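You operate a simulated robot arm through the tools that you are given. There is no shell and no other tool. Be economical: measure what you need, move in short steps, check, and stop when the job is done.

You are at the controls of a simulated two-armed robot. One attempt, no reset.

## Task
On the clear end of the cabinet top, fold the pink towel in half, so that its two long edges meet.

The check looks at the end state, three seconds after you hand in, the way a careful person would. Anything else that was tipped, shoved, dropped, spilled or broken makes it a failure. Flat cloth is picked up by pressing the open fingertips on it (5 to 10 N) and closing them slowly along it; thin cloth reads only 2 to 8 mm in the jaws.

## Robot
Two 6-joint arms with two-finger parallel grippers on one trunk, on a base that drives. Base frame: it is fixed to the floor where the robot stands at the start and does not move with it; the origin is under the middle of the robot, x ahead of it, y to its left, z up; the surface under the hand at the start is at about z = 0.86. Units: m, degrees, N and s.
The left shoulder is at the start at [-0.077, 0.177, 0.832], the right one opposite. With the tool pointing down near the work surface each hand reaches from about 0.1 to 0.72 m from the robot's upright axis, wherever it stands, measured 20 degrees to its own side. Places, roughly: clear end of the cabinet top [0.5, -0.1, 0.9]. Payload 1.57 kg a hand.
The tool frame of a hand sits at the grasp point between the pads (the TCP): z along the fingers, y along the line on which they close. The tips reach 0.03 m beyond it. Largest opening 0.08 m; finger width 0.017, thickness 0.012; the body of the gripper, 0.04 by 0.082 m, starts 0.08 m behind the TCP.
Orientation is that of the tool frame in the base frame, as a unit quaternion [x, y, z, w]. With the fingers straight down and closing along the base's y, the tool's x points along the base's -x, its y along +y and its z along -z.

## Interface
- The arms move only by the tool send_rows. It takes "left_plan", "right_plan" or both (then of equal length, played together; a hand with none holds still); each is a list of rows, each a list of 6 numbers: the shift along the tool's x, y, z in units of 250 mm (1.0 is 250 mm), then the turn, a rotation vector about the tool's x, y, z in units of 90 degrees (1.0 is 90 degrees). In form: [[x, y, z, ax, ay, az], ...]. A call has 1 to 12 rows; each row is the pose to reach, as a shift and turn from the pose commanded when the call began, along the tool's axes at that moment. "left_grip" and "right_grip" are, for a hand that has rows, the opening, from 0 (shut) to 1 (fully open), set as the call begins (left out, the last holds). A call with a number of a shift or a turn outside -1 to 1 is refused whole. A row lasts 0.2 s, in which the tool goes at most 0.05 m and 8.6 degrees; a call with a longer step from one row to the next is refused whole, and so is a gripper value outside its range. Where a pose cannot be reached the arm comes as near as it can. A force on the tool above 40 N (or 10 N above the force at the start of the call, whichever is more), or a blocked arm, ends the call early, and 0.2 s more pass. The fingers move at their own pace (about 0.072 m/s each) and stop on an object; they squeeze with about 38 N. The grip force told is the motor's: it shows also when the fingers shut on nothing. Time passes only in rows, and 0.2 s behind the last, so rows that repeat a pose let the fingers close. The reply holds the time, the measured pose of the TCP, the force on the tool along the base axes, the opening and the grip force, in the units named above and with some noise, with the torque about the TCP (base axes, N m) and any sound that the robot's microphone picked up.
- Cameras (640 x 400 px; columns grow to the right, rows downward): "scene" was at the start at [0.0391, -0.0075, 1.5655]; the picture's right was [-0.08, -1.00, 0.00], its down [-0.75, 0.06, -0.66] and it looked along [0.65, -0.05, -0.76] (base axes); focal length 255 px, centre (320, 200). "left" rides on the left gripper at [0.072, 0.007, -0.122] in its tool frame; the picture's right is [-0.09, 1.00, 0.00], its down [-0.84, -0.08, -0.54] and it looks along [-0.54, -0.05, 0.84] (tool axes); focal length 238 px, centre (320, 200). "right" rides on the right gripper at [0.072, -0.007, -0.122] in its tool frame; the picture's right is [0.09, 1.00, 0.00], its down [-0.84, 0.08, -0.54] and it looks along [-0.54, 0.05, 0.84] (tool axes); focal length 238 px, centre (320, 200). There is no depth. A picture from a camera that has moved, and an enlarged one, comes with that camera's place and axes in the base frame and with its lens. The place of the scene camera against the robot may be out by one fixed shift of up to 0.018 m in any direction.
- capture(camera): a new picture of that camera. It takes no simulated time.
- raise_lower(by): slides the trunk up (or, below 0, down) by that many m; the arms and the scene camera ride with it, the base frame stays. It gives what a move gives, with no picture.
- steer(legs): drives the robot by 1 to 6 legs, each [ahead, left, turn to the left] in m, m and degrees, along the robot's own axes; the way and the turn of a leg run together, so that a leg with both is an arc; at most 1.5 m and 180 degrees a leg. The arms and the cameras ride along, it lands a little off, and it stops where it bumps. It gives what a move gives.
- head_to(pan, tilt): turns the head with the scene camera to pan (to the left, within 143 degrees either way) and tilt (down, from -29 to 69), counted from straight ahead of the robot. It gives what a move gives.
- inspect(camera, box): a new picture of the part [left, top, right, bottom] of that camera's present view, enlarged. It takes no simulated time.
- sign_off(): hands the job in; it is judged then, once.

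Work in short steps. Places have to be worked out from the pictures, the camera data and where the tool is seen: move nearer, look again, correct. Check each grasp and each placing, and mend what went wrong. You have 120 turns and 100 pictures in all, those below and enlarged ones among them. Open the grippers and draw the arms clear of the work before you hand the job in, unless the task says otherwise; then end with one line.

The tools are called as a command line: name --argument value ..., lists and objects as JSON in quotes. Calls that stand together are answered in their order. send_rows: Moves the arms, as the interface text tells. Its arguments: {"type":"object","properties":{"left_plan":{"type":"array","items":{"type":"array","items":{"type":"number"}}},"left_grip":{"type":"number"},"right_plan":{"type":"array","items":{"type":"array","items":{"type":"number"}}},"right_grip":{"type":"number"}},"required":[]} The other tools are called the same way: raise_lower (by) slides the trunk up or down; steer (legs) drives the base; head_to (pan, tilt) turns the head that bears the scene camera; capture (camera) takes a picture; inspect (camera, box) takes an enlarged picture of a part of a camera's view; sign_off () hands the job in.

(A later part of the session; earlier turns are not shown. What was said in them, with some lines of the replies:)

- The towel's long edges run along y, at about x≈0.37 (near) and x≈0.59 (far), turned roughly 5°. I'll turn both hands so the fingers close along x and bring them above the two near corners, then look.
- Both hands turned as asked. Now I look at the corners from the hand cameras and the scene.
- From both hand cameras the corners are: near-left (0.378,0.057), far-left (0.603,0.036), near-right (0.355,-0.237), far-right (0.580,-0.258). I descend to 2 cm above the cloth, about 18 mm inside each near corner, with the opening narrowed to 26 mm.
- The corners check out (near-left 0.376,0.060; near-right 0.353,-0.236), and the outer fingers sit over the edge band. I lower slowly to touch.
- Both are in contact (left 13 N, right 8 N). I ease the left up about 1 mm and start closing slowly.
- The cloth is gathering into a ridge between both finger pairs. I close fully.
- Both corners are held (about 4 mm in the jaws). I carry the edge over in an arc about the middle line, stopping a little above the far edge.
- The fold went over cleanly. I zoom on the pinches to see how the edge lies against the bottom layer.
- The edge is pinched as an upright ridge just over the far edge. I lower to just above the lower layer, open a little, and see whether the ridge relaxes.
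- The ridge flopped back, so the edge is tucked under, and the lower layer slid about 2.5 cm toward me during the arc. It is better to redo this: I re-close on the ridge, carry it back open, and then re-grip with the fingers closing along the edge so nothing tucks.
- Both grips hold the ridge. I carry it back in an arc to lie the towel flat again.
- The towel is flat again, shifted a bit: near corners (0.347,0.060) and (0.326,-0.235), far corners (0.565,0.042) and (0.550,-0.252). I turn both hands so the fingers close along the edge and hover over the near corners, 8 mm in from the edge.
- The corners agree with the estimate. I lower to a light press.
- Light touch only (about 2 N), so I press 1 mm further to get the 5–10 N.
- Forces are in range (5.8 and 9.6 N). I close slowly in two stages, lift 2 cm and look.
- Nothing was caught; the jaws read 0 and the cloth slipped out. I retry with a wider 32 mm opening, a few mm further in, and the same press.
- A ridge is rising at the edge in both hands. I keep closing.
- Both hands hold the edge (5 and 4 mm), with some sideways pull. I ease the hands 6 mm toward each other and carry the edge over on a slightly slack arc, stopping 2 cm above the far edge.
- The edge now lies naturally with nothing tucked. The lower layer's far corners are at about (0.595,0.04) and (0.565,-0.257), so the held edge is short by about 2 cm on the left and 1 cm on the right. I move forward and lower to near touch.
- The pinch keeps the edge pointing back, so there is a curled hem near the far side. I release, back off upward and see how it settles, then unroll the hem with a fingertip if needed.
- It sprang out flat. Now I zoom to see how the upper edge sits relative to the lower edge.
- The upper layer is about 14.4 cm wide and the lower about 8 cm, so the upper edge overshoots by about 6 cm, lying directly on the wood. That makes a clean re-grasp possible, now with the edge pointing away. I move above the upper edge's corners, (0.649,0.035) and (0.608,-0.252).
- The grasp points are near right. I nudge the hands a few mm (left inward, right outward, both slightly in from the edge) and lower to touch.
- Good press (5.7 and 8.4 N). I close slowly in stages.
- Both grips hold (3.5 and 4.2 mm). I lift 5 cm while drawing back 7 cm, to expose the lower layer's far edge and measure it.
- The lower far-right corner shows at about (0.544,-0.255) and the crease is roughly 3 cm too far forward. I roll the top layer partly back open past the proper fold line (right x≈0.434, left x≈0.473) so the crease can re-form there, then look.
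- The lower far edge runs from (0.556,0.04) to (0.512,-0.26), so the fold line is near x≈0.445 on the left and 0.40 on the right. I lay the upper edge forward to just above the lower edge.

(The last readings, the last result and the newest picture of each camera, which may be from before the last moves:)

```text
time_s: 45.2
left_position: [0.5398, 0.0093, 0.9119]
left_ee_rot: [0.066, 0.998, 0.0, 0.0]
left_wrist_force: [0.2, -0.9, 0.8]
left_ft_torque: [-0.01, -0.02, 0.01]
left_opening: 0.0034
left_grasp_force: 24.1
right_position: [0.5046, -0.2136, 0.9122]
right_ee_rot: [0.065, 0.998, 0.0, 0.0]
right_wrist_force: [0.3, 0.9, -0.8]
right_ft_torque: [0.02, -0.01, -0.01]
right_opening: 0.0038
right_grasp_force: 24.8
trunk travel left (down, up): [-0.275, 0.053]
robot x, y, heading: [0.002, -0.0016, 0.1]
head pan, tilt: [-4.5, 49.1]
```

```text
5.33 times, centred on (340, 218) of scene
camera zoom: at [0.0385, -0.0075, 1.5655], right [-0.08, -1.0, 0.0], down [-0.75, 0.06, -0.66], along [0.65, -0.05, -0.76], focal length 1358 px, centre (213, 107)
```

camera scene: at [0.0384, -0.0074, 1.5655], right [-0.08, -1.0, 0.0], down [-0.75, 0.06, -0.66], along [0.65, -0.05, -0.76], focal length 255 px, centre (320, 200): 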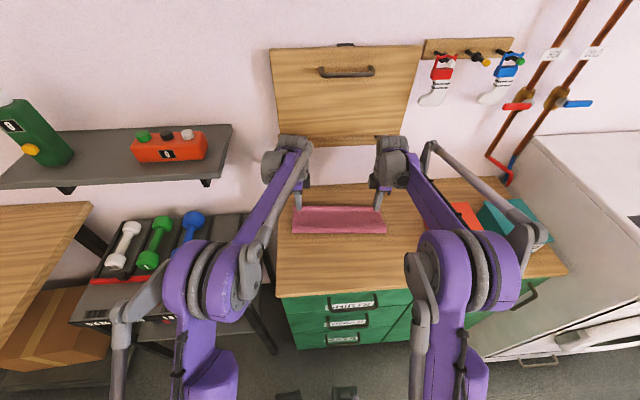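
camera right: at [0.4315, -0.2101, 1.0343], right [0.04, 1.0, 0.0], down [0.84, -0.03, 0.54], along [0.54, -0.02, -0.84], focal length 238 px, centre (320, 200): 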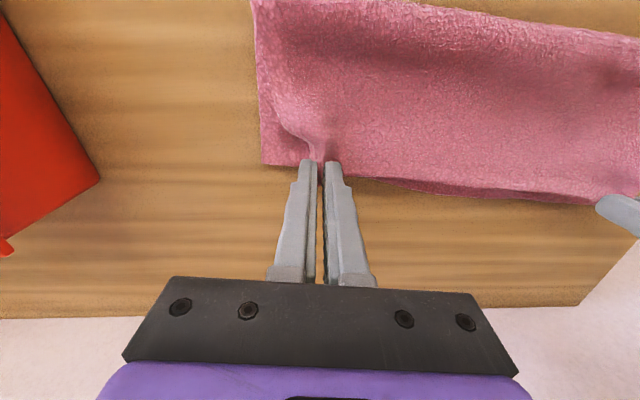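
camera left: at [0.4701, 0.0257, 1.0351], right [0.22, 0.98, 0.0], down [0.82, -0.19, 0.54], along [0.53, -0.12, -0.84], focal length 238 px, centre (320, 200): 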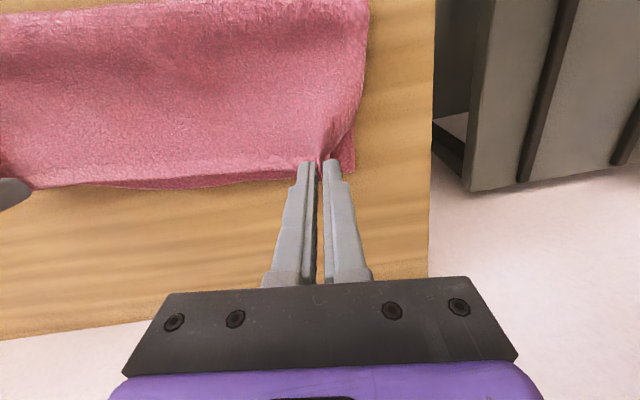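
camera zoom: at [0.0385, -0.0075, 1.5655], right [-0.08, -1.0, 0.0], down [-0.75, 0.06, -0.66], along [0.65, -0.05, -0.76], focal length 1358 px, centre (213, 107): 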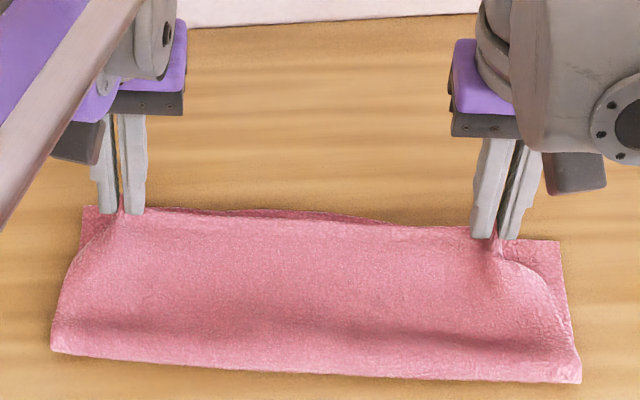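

The alignment looks close: the lower corners are at (0.559,0.032) and (0.506,-0.258), and the upper edge is about 4 mm short on the left and 4 mm over on the right. I trim that, lower, release gently and rise.

send_rows --left_plan '[[-0.016, 0, 0.025, 0, 0, 0], [-0.016, 0, 0.05, 0, 0, 0], [-0.016, 0, 0.05, 0, 0, 0]]' --right_plan '[[0.014, 0, 0.025, 0, 0, 0], [0.014, 0, 0.05, 0, 0, 0], [0.014, 0, 0.05, 0, 0, 0]]'

send_rows --left_plan '[[0, 0, 0, 0, 0, 0], [0, 0, 0, 0, 0, 0], [0, 0, -0.01, 0, 0, 0], [0, 0, -0.1, 0, 0, 0], [0, 0, -0.25, 0, 0, 0], [0, 0, -0.4, 0, 0, 0], [0, 0, -0.4, 0, 0, 0]]' --right_plan '[[0, 0, 0, 0, 0, 0], [0, 0, 0, 0, 0, 0], [0, 0, -0.01, 0, 0, 0], [0, 0, -0.1, 0, 0, 0], [0, 0, -0.25, 0, 0, 0], [0, 0, -0.4, 0, 0, 0], [0, 0, -0.4, 0, 0, 0]]' --left_grip 0.3 --right_grip 0.3

capture --camera "left"

capture --camera "right"

inspect --camera "scene" --box '[280, 180, 400, 255]'

```text
time_s: 46.0
left_position: [0.5434, 0.0101, 0.8996]
left_ee_rot: [0.066, 0.998, -0.001, 0.001]
left_wrist_force: [0.2, -1.0, 2.4]
left_ft_torque: [0.01, 0.02, -0.02]
left_opening: 0.0036
left_grasp_force: 24.2
right_position: [0.5009, -0.2115, 0.8994]
right_ee_rot: [0.066, 0.998, 0.0, 0.0]
right_wrist_force: [0.7, 1.4, 3.8]
right_ft_torque: [0.03, -0.05, 0.0]
right_opening: 0.0039
right_grasp_force: 24.9
trunk travel left (down, up): [-0.275, 0.053]
robot x, y, heading: [-0.0017, 0.0005, 0.0]
head pan, tilt: [-4.5, 49.1]
```

```text
time_s: 47.6
left_position: [0.5461, 0.0101, 0.9991]
left_ee_rot: [0.065, 0.998, 0.0, 0.0]
left_wrist_force: [-0.2, 0.4, 0.1]
left_ft_torque: [-0.03, 0.02, 0.02]
left_opening: 0.0239
left_grasp_force: 0.2
right_position: [0.5005, -0.2113, 0.999]
right_ee_rot: [0.065, 0.998, 0.0, 0.0]
right_wrist_force: [-0.7, -0.5, -1.3]
right_ft_torque: [-0.04, 0.03, 0.01]
right_opening: 0.0237
right_grasp_force: 0.1
trunk travel left (down, up): [-0.275, 0.053]
robot x, y, heading: [0.0038, 0.0019, 0.1]
head pan, tilt: [-4.5, 49.1]
```

```text
43 pictures are left
camera left: at [0.4756, 0.0255, 1.1228], right [0.22, 0.98, 0.0], down [0.82, -0.19, 0.54], along [0.53, -0.12, -0.84], focal length 238 px, centre (320, 200)
```

left: 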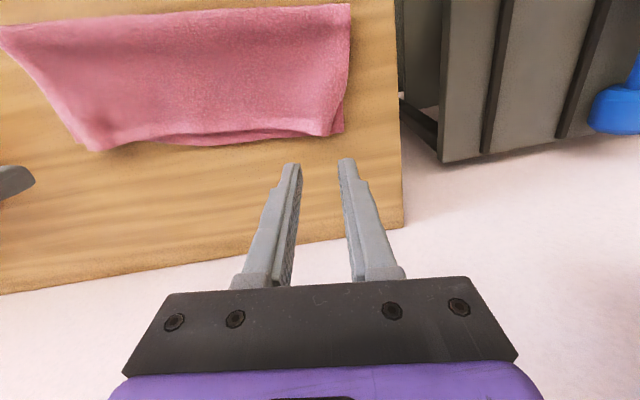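

```text
42 pictures are left
camera right: at [0.4283, -0.2095, 1.1217], right [0.04, 1.0, 0.0], down [0.84, -0.03, 0.54], along [0.54, -0.02, -0.84], focal length 238 px, centre (320, 200)
```

right: 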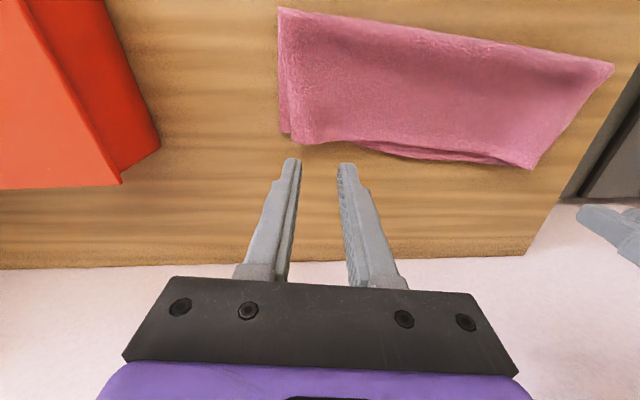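

```text
5.33 times, centred on (340, 218) of scene
camera zoom: at [0.0395, -0.0076, 1.5654], right [-0.08, -1.0, 0.0], down [-0.75, 0.06, -0.66], along [0.65, -0.05, -0.76], focal length 1358 px, centre (213, 107)
```

zoom: 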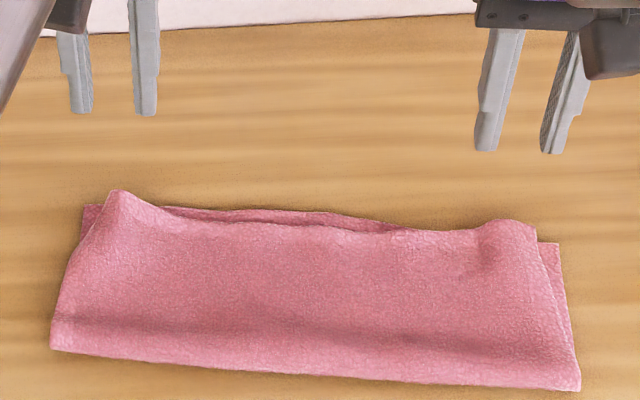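

The edges nearly meet; the upper corners still show small gathered bumps. I zoom in to see how large the offsets are.

inspect --camera "left" --box '[60, 70, 380, 170]'

inspect --camera "right" --box '[260, 80, 560, 180]'

```text
2.00 times, centred on (220, 120) of left
camera zoom: at [0.4756, 0.0255, 1.1228], right [0.22, 0.98, 0.0], down [0.82, -0.19, 0.54], along [0.53, -0.12, -0.84], focal length 477 px, centre (520, 360)
```

zoom: 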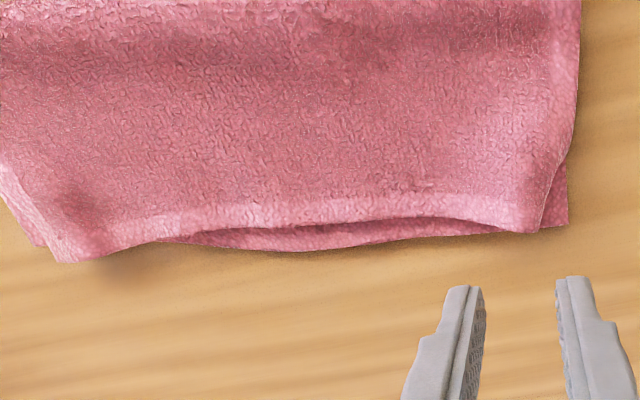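

```text
2.13 times, centred on (410, 130) of right
camera zoom: at [0.4283, -0.2095, 1.1217], right [0.04, 1.0, 0.0], down [0.84, -0.03, 0.54], along [0.54, -0.02, -0.84], focal length 508 px, centre (128, 349)
```

zoom: 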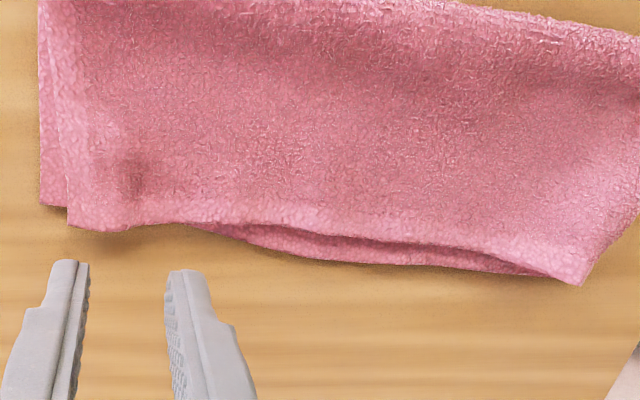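

Both upper corners sit about 1.5 cm inward because the edge is still gathered. The lower layer is already at full length, so pressing lightly on both upper corners and dragging outward together should stretch only the top. I close the fingers and lower onto the corners.

send_rows --left_plan '[[0.021, -0.023, 0.1, 0, 0, 0], [0.021, -0.023, 0.2, 0, 0, 0], [0.021, -0.023, 0.3, 0, 0, 0], [0.021, -0.023, 0.36, 0, 0, 0], [0.021, -0.023, 0.39, 0, 0, 0], [0.021, -0.023, 0.405, 0, 0, 0], [0.021, -0.023, 0.405, 0, 0, 0]]' --right_plan '[[-0.003, -0.067, 0.1, 0, 0, 0], [-0.003, -0.067, 0.2, 0, 0, 0], [-0.003, -0.067, 0.3, 0, 0, 0], [-0.003, -0.067, 0.36, 0, 0, 0], [-0.003, -0.067, 0.39, 0, 0, 0], [-0.003, -0.067, 0.405, 0, 0, 0], [-0.003, -0.067, 0.405, 0, 0, 0]]' --left_grip 0 --right_grip 0

```text
time_s: 49.2
left_position: [0.5366, 0.0048, 0.898]
left_ee_rot: [0.066, 0.998, 0.001, 0.001]
left_wrist_force: [0.1, -1.3, 3.9]
left_ft_torque: [-0.02, 0.02, -0.01]
left_opening: 0.0
left_grasp_force: 21.2
right_position: [0.5002, -0.2289, 0.8988]
right_ee_rot: [0.065, 0.998, 0.0, 0.0]
right_wrist_force: [-0.5, 0.3, 0.9]
right_ft_torque: [0.0, 0.02, 0.02]
right_opening: 0.0002
right_grasp_force: 21.8
trunk travel left (down, up): [-0.275, 0.053]
robot x, y, heading: [0.0036, -0.0002, -0.2]
head pan, tilt: [-4.5, 49.1]
```

The left presses with about 4 N and the right barely touches. I press slightly more (right more than left), then drag both outward 15 mm and lift.

send_rows --left_plan '[[0, 0, 0.004, 0, 0, 0], [0, 0.015, 0.004, 0, 0, 0], [0, 0.03, 0.004, 0, 0, 0], [0, 0.045, 0.004, 0, 0, 0], [0, 0.06, 0.004, 0, 0, 0], [0, 0.06, 0.004, 0, 0, 0]]' --right_plan '[[0, 0, 0.01, 0, 0, 0], [0.004, -0.015, 0.012, 0, 0, 0], [0.01, -0.03, 0.012, 0, 0, 0], [0.015, -0.045, 0.012, 0, 0, 0], [0.02, -0.06, 0.012, 0, 0, 0], [0.02, -0.06, 0.012, 0, 0, 0]]'

send_rows --left_plan '[[0, 0, -0.1, 0, 0, 0], [0, 0, -0.25, 0, 0, 0], [0, 0, -0.4, 0, 0, 0], [0, 0, -0.4, 0, 0, 0]]' --right_plan '[[0, 0, -0.1, 0, 0, 0], [0, 0, -0.25, 0, 0, 0], [0, 0, -0.4, 0, 0, 0], [0, 0, -0.4, 0, 0, 0]]'

inspect --camera "left" --box '[60, 20, 380, 220]'

inspect --camera "right" --box '[250, 20, 570, 220]'

inspect --camera "scene" --box '[280, 190, 400, 265]'

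```text
time_s: 50.6
left_position: [0.5395, 0.0209, 0.898]
left_ee_rot: [0.065, 0.998, 0.001, 0.001]
left_wrist_force: [-0.8, -8.7, 7.0]
left_ft_torque: [-0.23, 0.03, -0.01]
left_opening: 0.0
left_grasp_force: 21.0
right_position: [0.4926, -0.2419, 0.8961]
right_ee_rot: [0.065, 0.998, 0.0, 0.001]
right_wrist_force: [1.8, 5.6, 8.3]
right_ft_torque: [0.21, -0.06, -0.03]
right_opening: 0.0001
right_grasp_force: 21.3
trunk travel left (down, up): [-0.275, 0.053]
robot x, y, heading: [0.0002, 0.0004, 0.2]
head pan, tilt: [-4.5, 49.1]
```

```text
time_s: 51.6
left_position: [0.54, 0.021, 0.996]
left_ee_rot: [0.065, 0.998, -0.001, 0.0]
left_wrist_force: [0.3, 0.0, 0.9]
left_ft_torque: [0.04, -0.03, 0.0]
left_opening: 0.0
left_grasp_force: 21.4
right_position: [0.4934, -0.2437, 0.9941]
right_ee_rot: [0.065, 0.998, 0.0, -0.001]
right_wrist_force: [0.0, 0.3, 0.1]
right_ft_torque: [0.0, 0.02, 0.04]
right_opening: 0.0003
right_grasp_force: 21.2
trunk travel left (down, up): [-0.275, 0.053]
robot x, y, heading: [-0.0016, 0.0032, -0.0]
head pan, tilt: [-4.5, 49.1]
```

```text
2.00 times, centred on (220, 120) of left
camera zoom: at [0.4697, 0.0371, 1.1194], right [0.22, 0.98, 0.0], down [0.82, -0.19, 0.54], along [0.53, -0.12, -0.84], focal length 477 px, centre (520, 360)
```

zoom: 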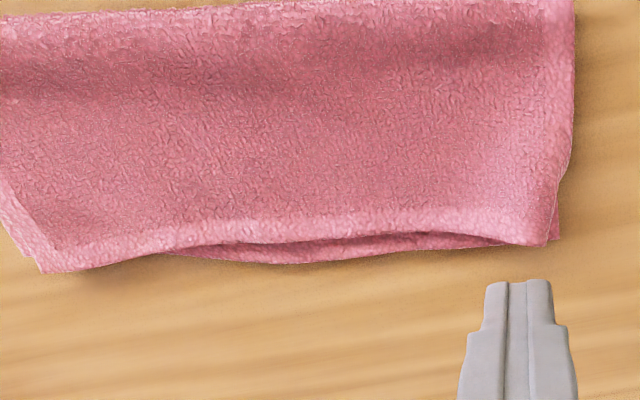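

```text
2.00 times, centred on (410, 120) of right
camera zoom: at [0.4196, -0.2412, 1.1177], right [0.04, 1.0, 0.0], down [0.84, -0.03, 0.54], along [0.54, -0.02, -0.84], focal length 477 px, centre (140, 360)
```

zoom: 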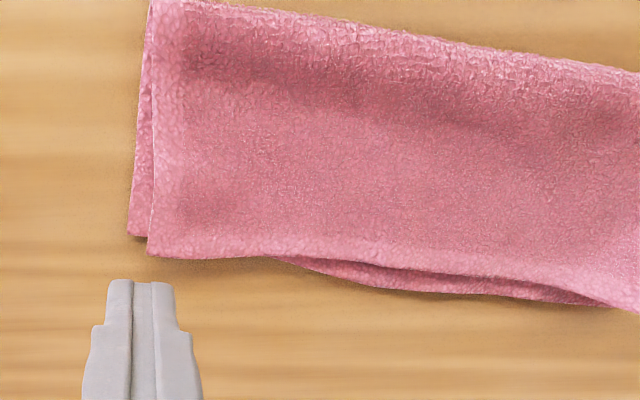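

```text
5.33 times, centred on (340, 228) of scene
camera zoom: at [0.0395, -0.0076, 1.5654], right [-0.08, -1.0, 0.0], down [-0.75, 0.06, -0.66], along [0.65, -0.05, -0.76], focal length 1358 px, centre (213, 53)
```

zoom: 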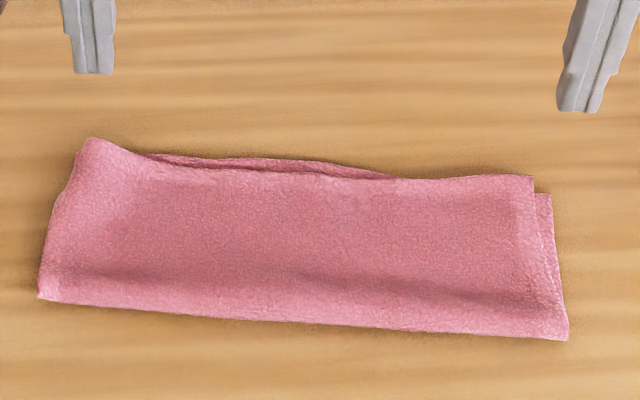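

Much better: the left side now matches, and the right corner remains about 1.1 cm inward and 6 mm over. I press the left in place as an anchor and drag the right corner the rest of the way.

send_rows --left_plan '[[0, -0.01, 0.15, 0, 0, 0], [0, -0.01, 0.3, 0, 0, 0], [0, -0.01, 0.37, 0, 0, 0], [0, -0.01, 0.4, 0, 0, 0], [0, -0.005, 0.4, 0, 0, 0], [0, 0, 0.4, 0, 0, 0], [0, 0, 0.4, 0, 0, 0], [0, 0.003, 0.4, 0, 0, 0], [0, 0.003, 0.4, 0, 0, 0]]' --right_plan '[[0.003, 0.071, 0.15, 0, 0, 0], [0.003, 0.071, 0.3, 0, 0, 0], [0.003, 0.071, 0.37, 0, 0, 0], [0.003, 0.071, 0.4, 0, 0, 0], [0.01, 0.056, 0.4, 0, 0, 0], [0.017, 0.041, 0.4, 0, 0, 0], [0.025, 0.026, 0.4, 0, 0, 0], [0.033, 0.012, 0.4, 0, 0, 0], [0.033, 0.012, 0.4, 0, 0, 0]]'

send_rows --left_plan '[[0, 0, -0.1, 0, 0, 0], [0, 0, -0.25, 0, 0, 0], [0, 0, -0.4, 0, 0, 0], [0, 0, -0.4, 0, 0, 0]]' --right_plan '[[0, 0, -0.1, 0, 0, 0], [0, 0, -0.25, 0, 0, 0], [0, 0, -0.4, 0, 0, 0], [0, 0, -0.4, 0, 0, 0]]'

inspect --camera "left" --box '[60, 20, 380, 220]'

inspect --camera "right" --box '[250, 20, 570, 220]'

inspect --camera "scene" --box '[280, 190, 400, 265]'

```text
time_s: 53.6
left_position: [0.5406, 0.0218, 0.8986]
left_ee_rot: [0.065, 0.998, -0.001, 0.0]
left_wrist_force: [-1.6, -7.1, 7.6]
left_ft_torque: [-0.17, 0.04, 0.04]
left_opening: 0.0001
left_grasp_force: 21.6
right_position: [0.484, -0.2367, 0.8958]
right_ee_rot: [0.066, 0.998, 0.0, 0.0]
right_wrist_force: [4.6, 7.2, 10.1]
right_ft_torque: [0.25, -0.14, -0.01]
right_opening: 0.0002
right_grasp_force: 21.4
trunk travel left (down, up): [-0.275, 0.053]
robot x, y, heading: [0.0017, 0.003, -0.1]
head pan, tilt: [-4.5, 49.1]
```

```text
time_s: 54.6
left_position: [0.5398, 0.022, 0.999]
left_ee_rot: [0.065, 0.998, -0.001, 0.0]
left_wrist_force: [0.2, -0.3, 0.3]
left_ft_torque: [-0.02, 0.02, -0.02]
left_opening: 0.0
left_grasp_force: 21.4
right_position: [0.4805, -0.24, 0.9957]
right_ee_rot: [0.066, 0.998, 0.0, 0.001]
right_wrist_force: [1.0, 0.0, 0.3]
right_ft_torque: [-0.01, 0.01, -0.03]
right_opening: 0.0
right_grasp_force: 21.9
trunk travel left (down, up): [-0.275, 0.053]
robot x, y, heading: [0.0032, -0.0039, -0.1]
head pan, tilt: [-4.5, 49.1]
```

```text
2.00 times, centred on (220, 120) of left
camera zoom: at [0.4695, 0.0373, 1.1218], right [0.22, 0.98, 0.0], down [0.82, -0.19, 0.54], along [0.53, -0.12, -0.84], focal length 477 px, centre (520, 360)
```

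zoom: 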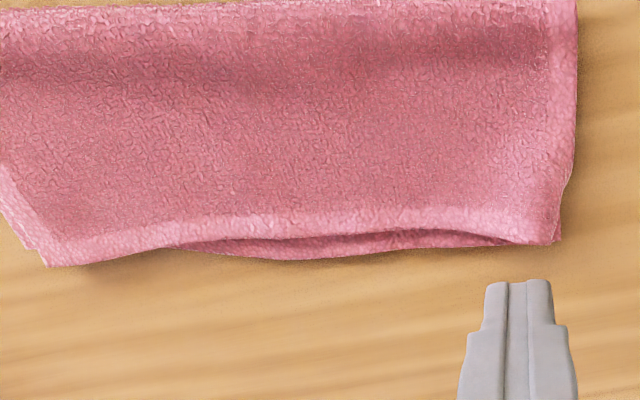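

```text
2.00 times, centred on (410, 120) of right
camera zoom: at [0.4096, -0.2374, 1.1179], right [0.04, 1.0, 0.0], down [0.84, -0.03, 0.54], along [0.54, -0.02, -0.84], focal length 477 px, centre (140, 360)
```

zoom: 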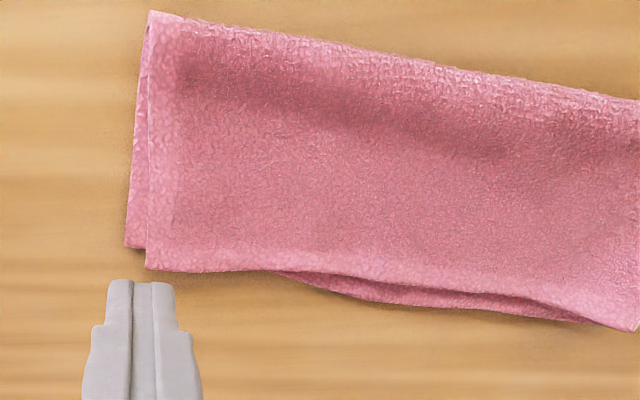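

```text
5.33 times, centred on (340, 228) of scene
camera zoom: at [0.0395, -0.0076, 1.5654], right [-0.08, -1.0, 0.0], down [-0.75, 0.06, -0.66], along [0.65, -0.05, -0.76], focal length 1358 px, centre (213, 53)
```

zoom: 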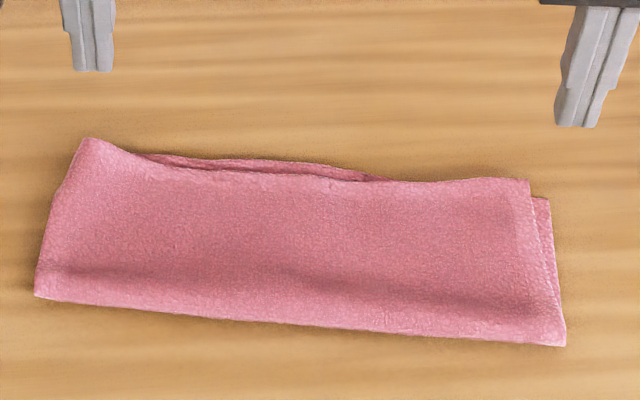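

The left corner matches, the right is within about 1 cm, and the middle is within 6–7 mm, so the long edges meet and the fold is clean. More dragging would only shift both layers. I open the grippers, draw the arms up and aside, and check the whole scene.

send_rows --left_plan '[[0, 0, -0.15, 0, 0, 0], [0, 0.05, -0.3, 0, 0, 0], [0, 0.15, -0.4, 0, 0, 0], [0, 0.3, -0.45, 0, 0, 0], [0, 0.45, -0.45, 0, 0, 0], [0, 0.45, -0.45, 0, 0, 0]]' --right_plan '[[0, 0, -0.15, 0, 0, 0], [0, 0, -0.3, 0, 0, 0], [0.05, -0.1, -0.4, 0, 0, 0], [0.1, -0.2, -0.45, 0, 0, 0], [0.15, -0.3, -0.45, 0, 0, 0], [0.15, -0.3, -0.45, 0, 0, 0]]' --left_grip 1 --right_grip 1

capture --camera "scene"

inspect --camera "scene" --box '[280, 190, 400, 265]'

```text
time_s: 56.0
left_position: [0.5559, 0.1351, 1.1098]
left_ee_rot: [0.066, 0.998, 0.0, 0.0]
left_wrist_force: [0.6, -0.5, 0.6]
left_ft_torque: [0.02, 0.01, -0.04]
left_opening: 0.0802
left_grasp_force: 0.1
right_position: [0.4362, -0.3087, 1.1079]
right_ee_rot: [0.065, 0.998, 0.001, -0.001]
right_wrist_force: [0.8, 0.3, 0.3]
right_ft_torque: [0.01, 0.02, -0.02]
right_opening: 0.0799
right_grasp_force: 0.1
trunk travel left (down, up): [-0.275, 0.053]
robot x, y, heading: [0.0006, 0.0, 0.4]
head pan, tilt: [-4.5, 49.1]
```

```text
32 pictures are left
camera scene: at [0.0392, -0.0079, 1.5654], right [-0.08, -1.0, 0.0], down [-0.75, 0.06, -0.66], along [0.65, -0.05, -0.76], focal length 255 px, centre (320, 200)
```

scene: 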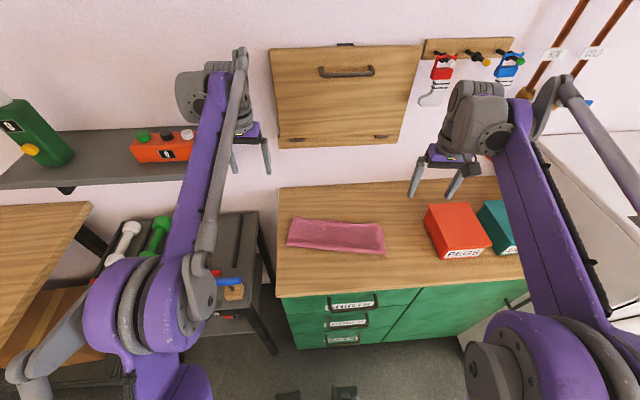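

```text
5.33 times, centred on (340, 228) of scene
camera zoom: at [0.0392, -0.0079, 1.5654], right [-0.08, -1.0, 0.0], down [-0.75, 0.06, -0.66], along [0.65, -0.05, -0.76], focal length 1358 px, centre (213, 53)
```

zoom: 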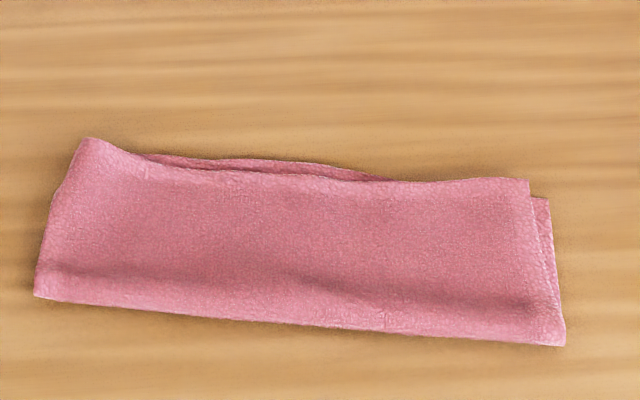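

The towel lies folded in half with its long edges together, nothing else on the cabinet has moved, and the arms are clear. I hand in.

sign_off

```text
The job is handed in.
```

The pink towel is folded in half on the clear end of the cabinet top, its long edges meeting to within about 1 cm (the widest gap is at the right corner), and the grippers are open and clear.
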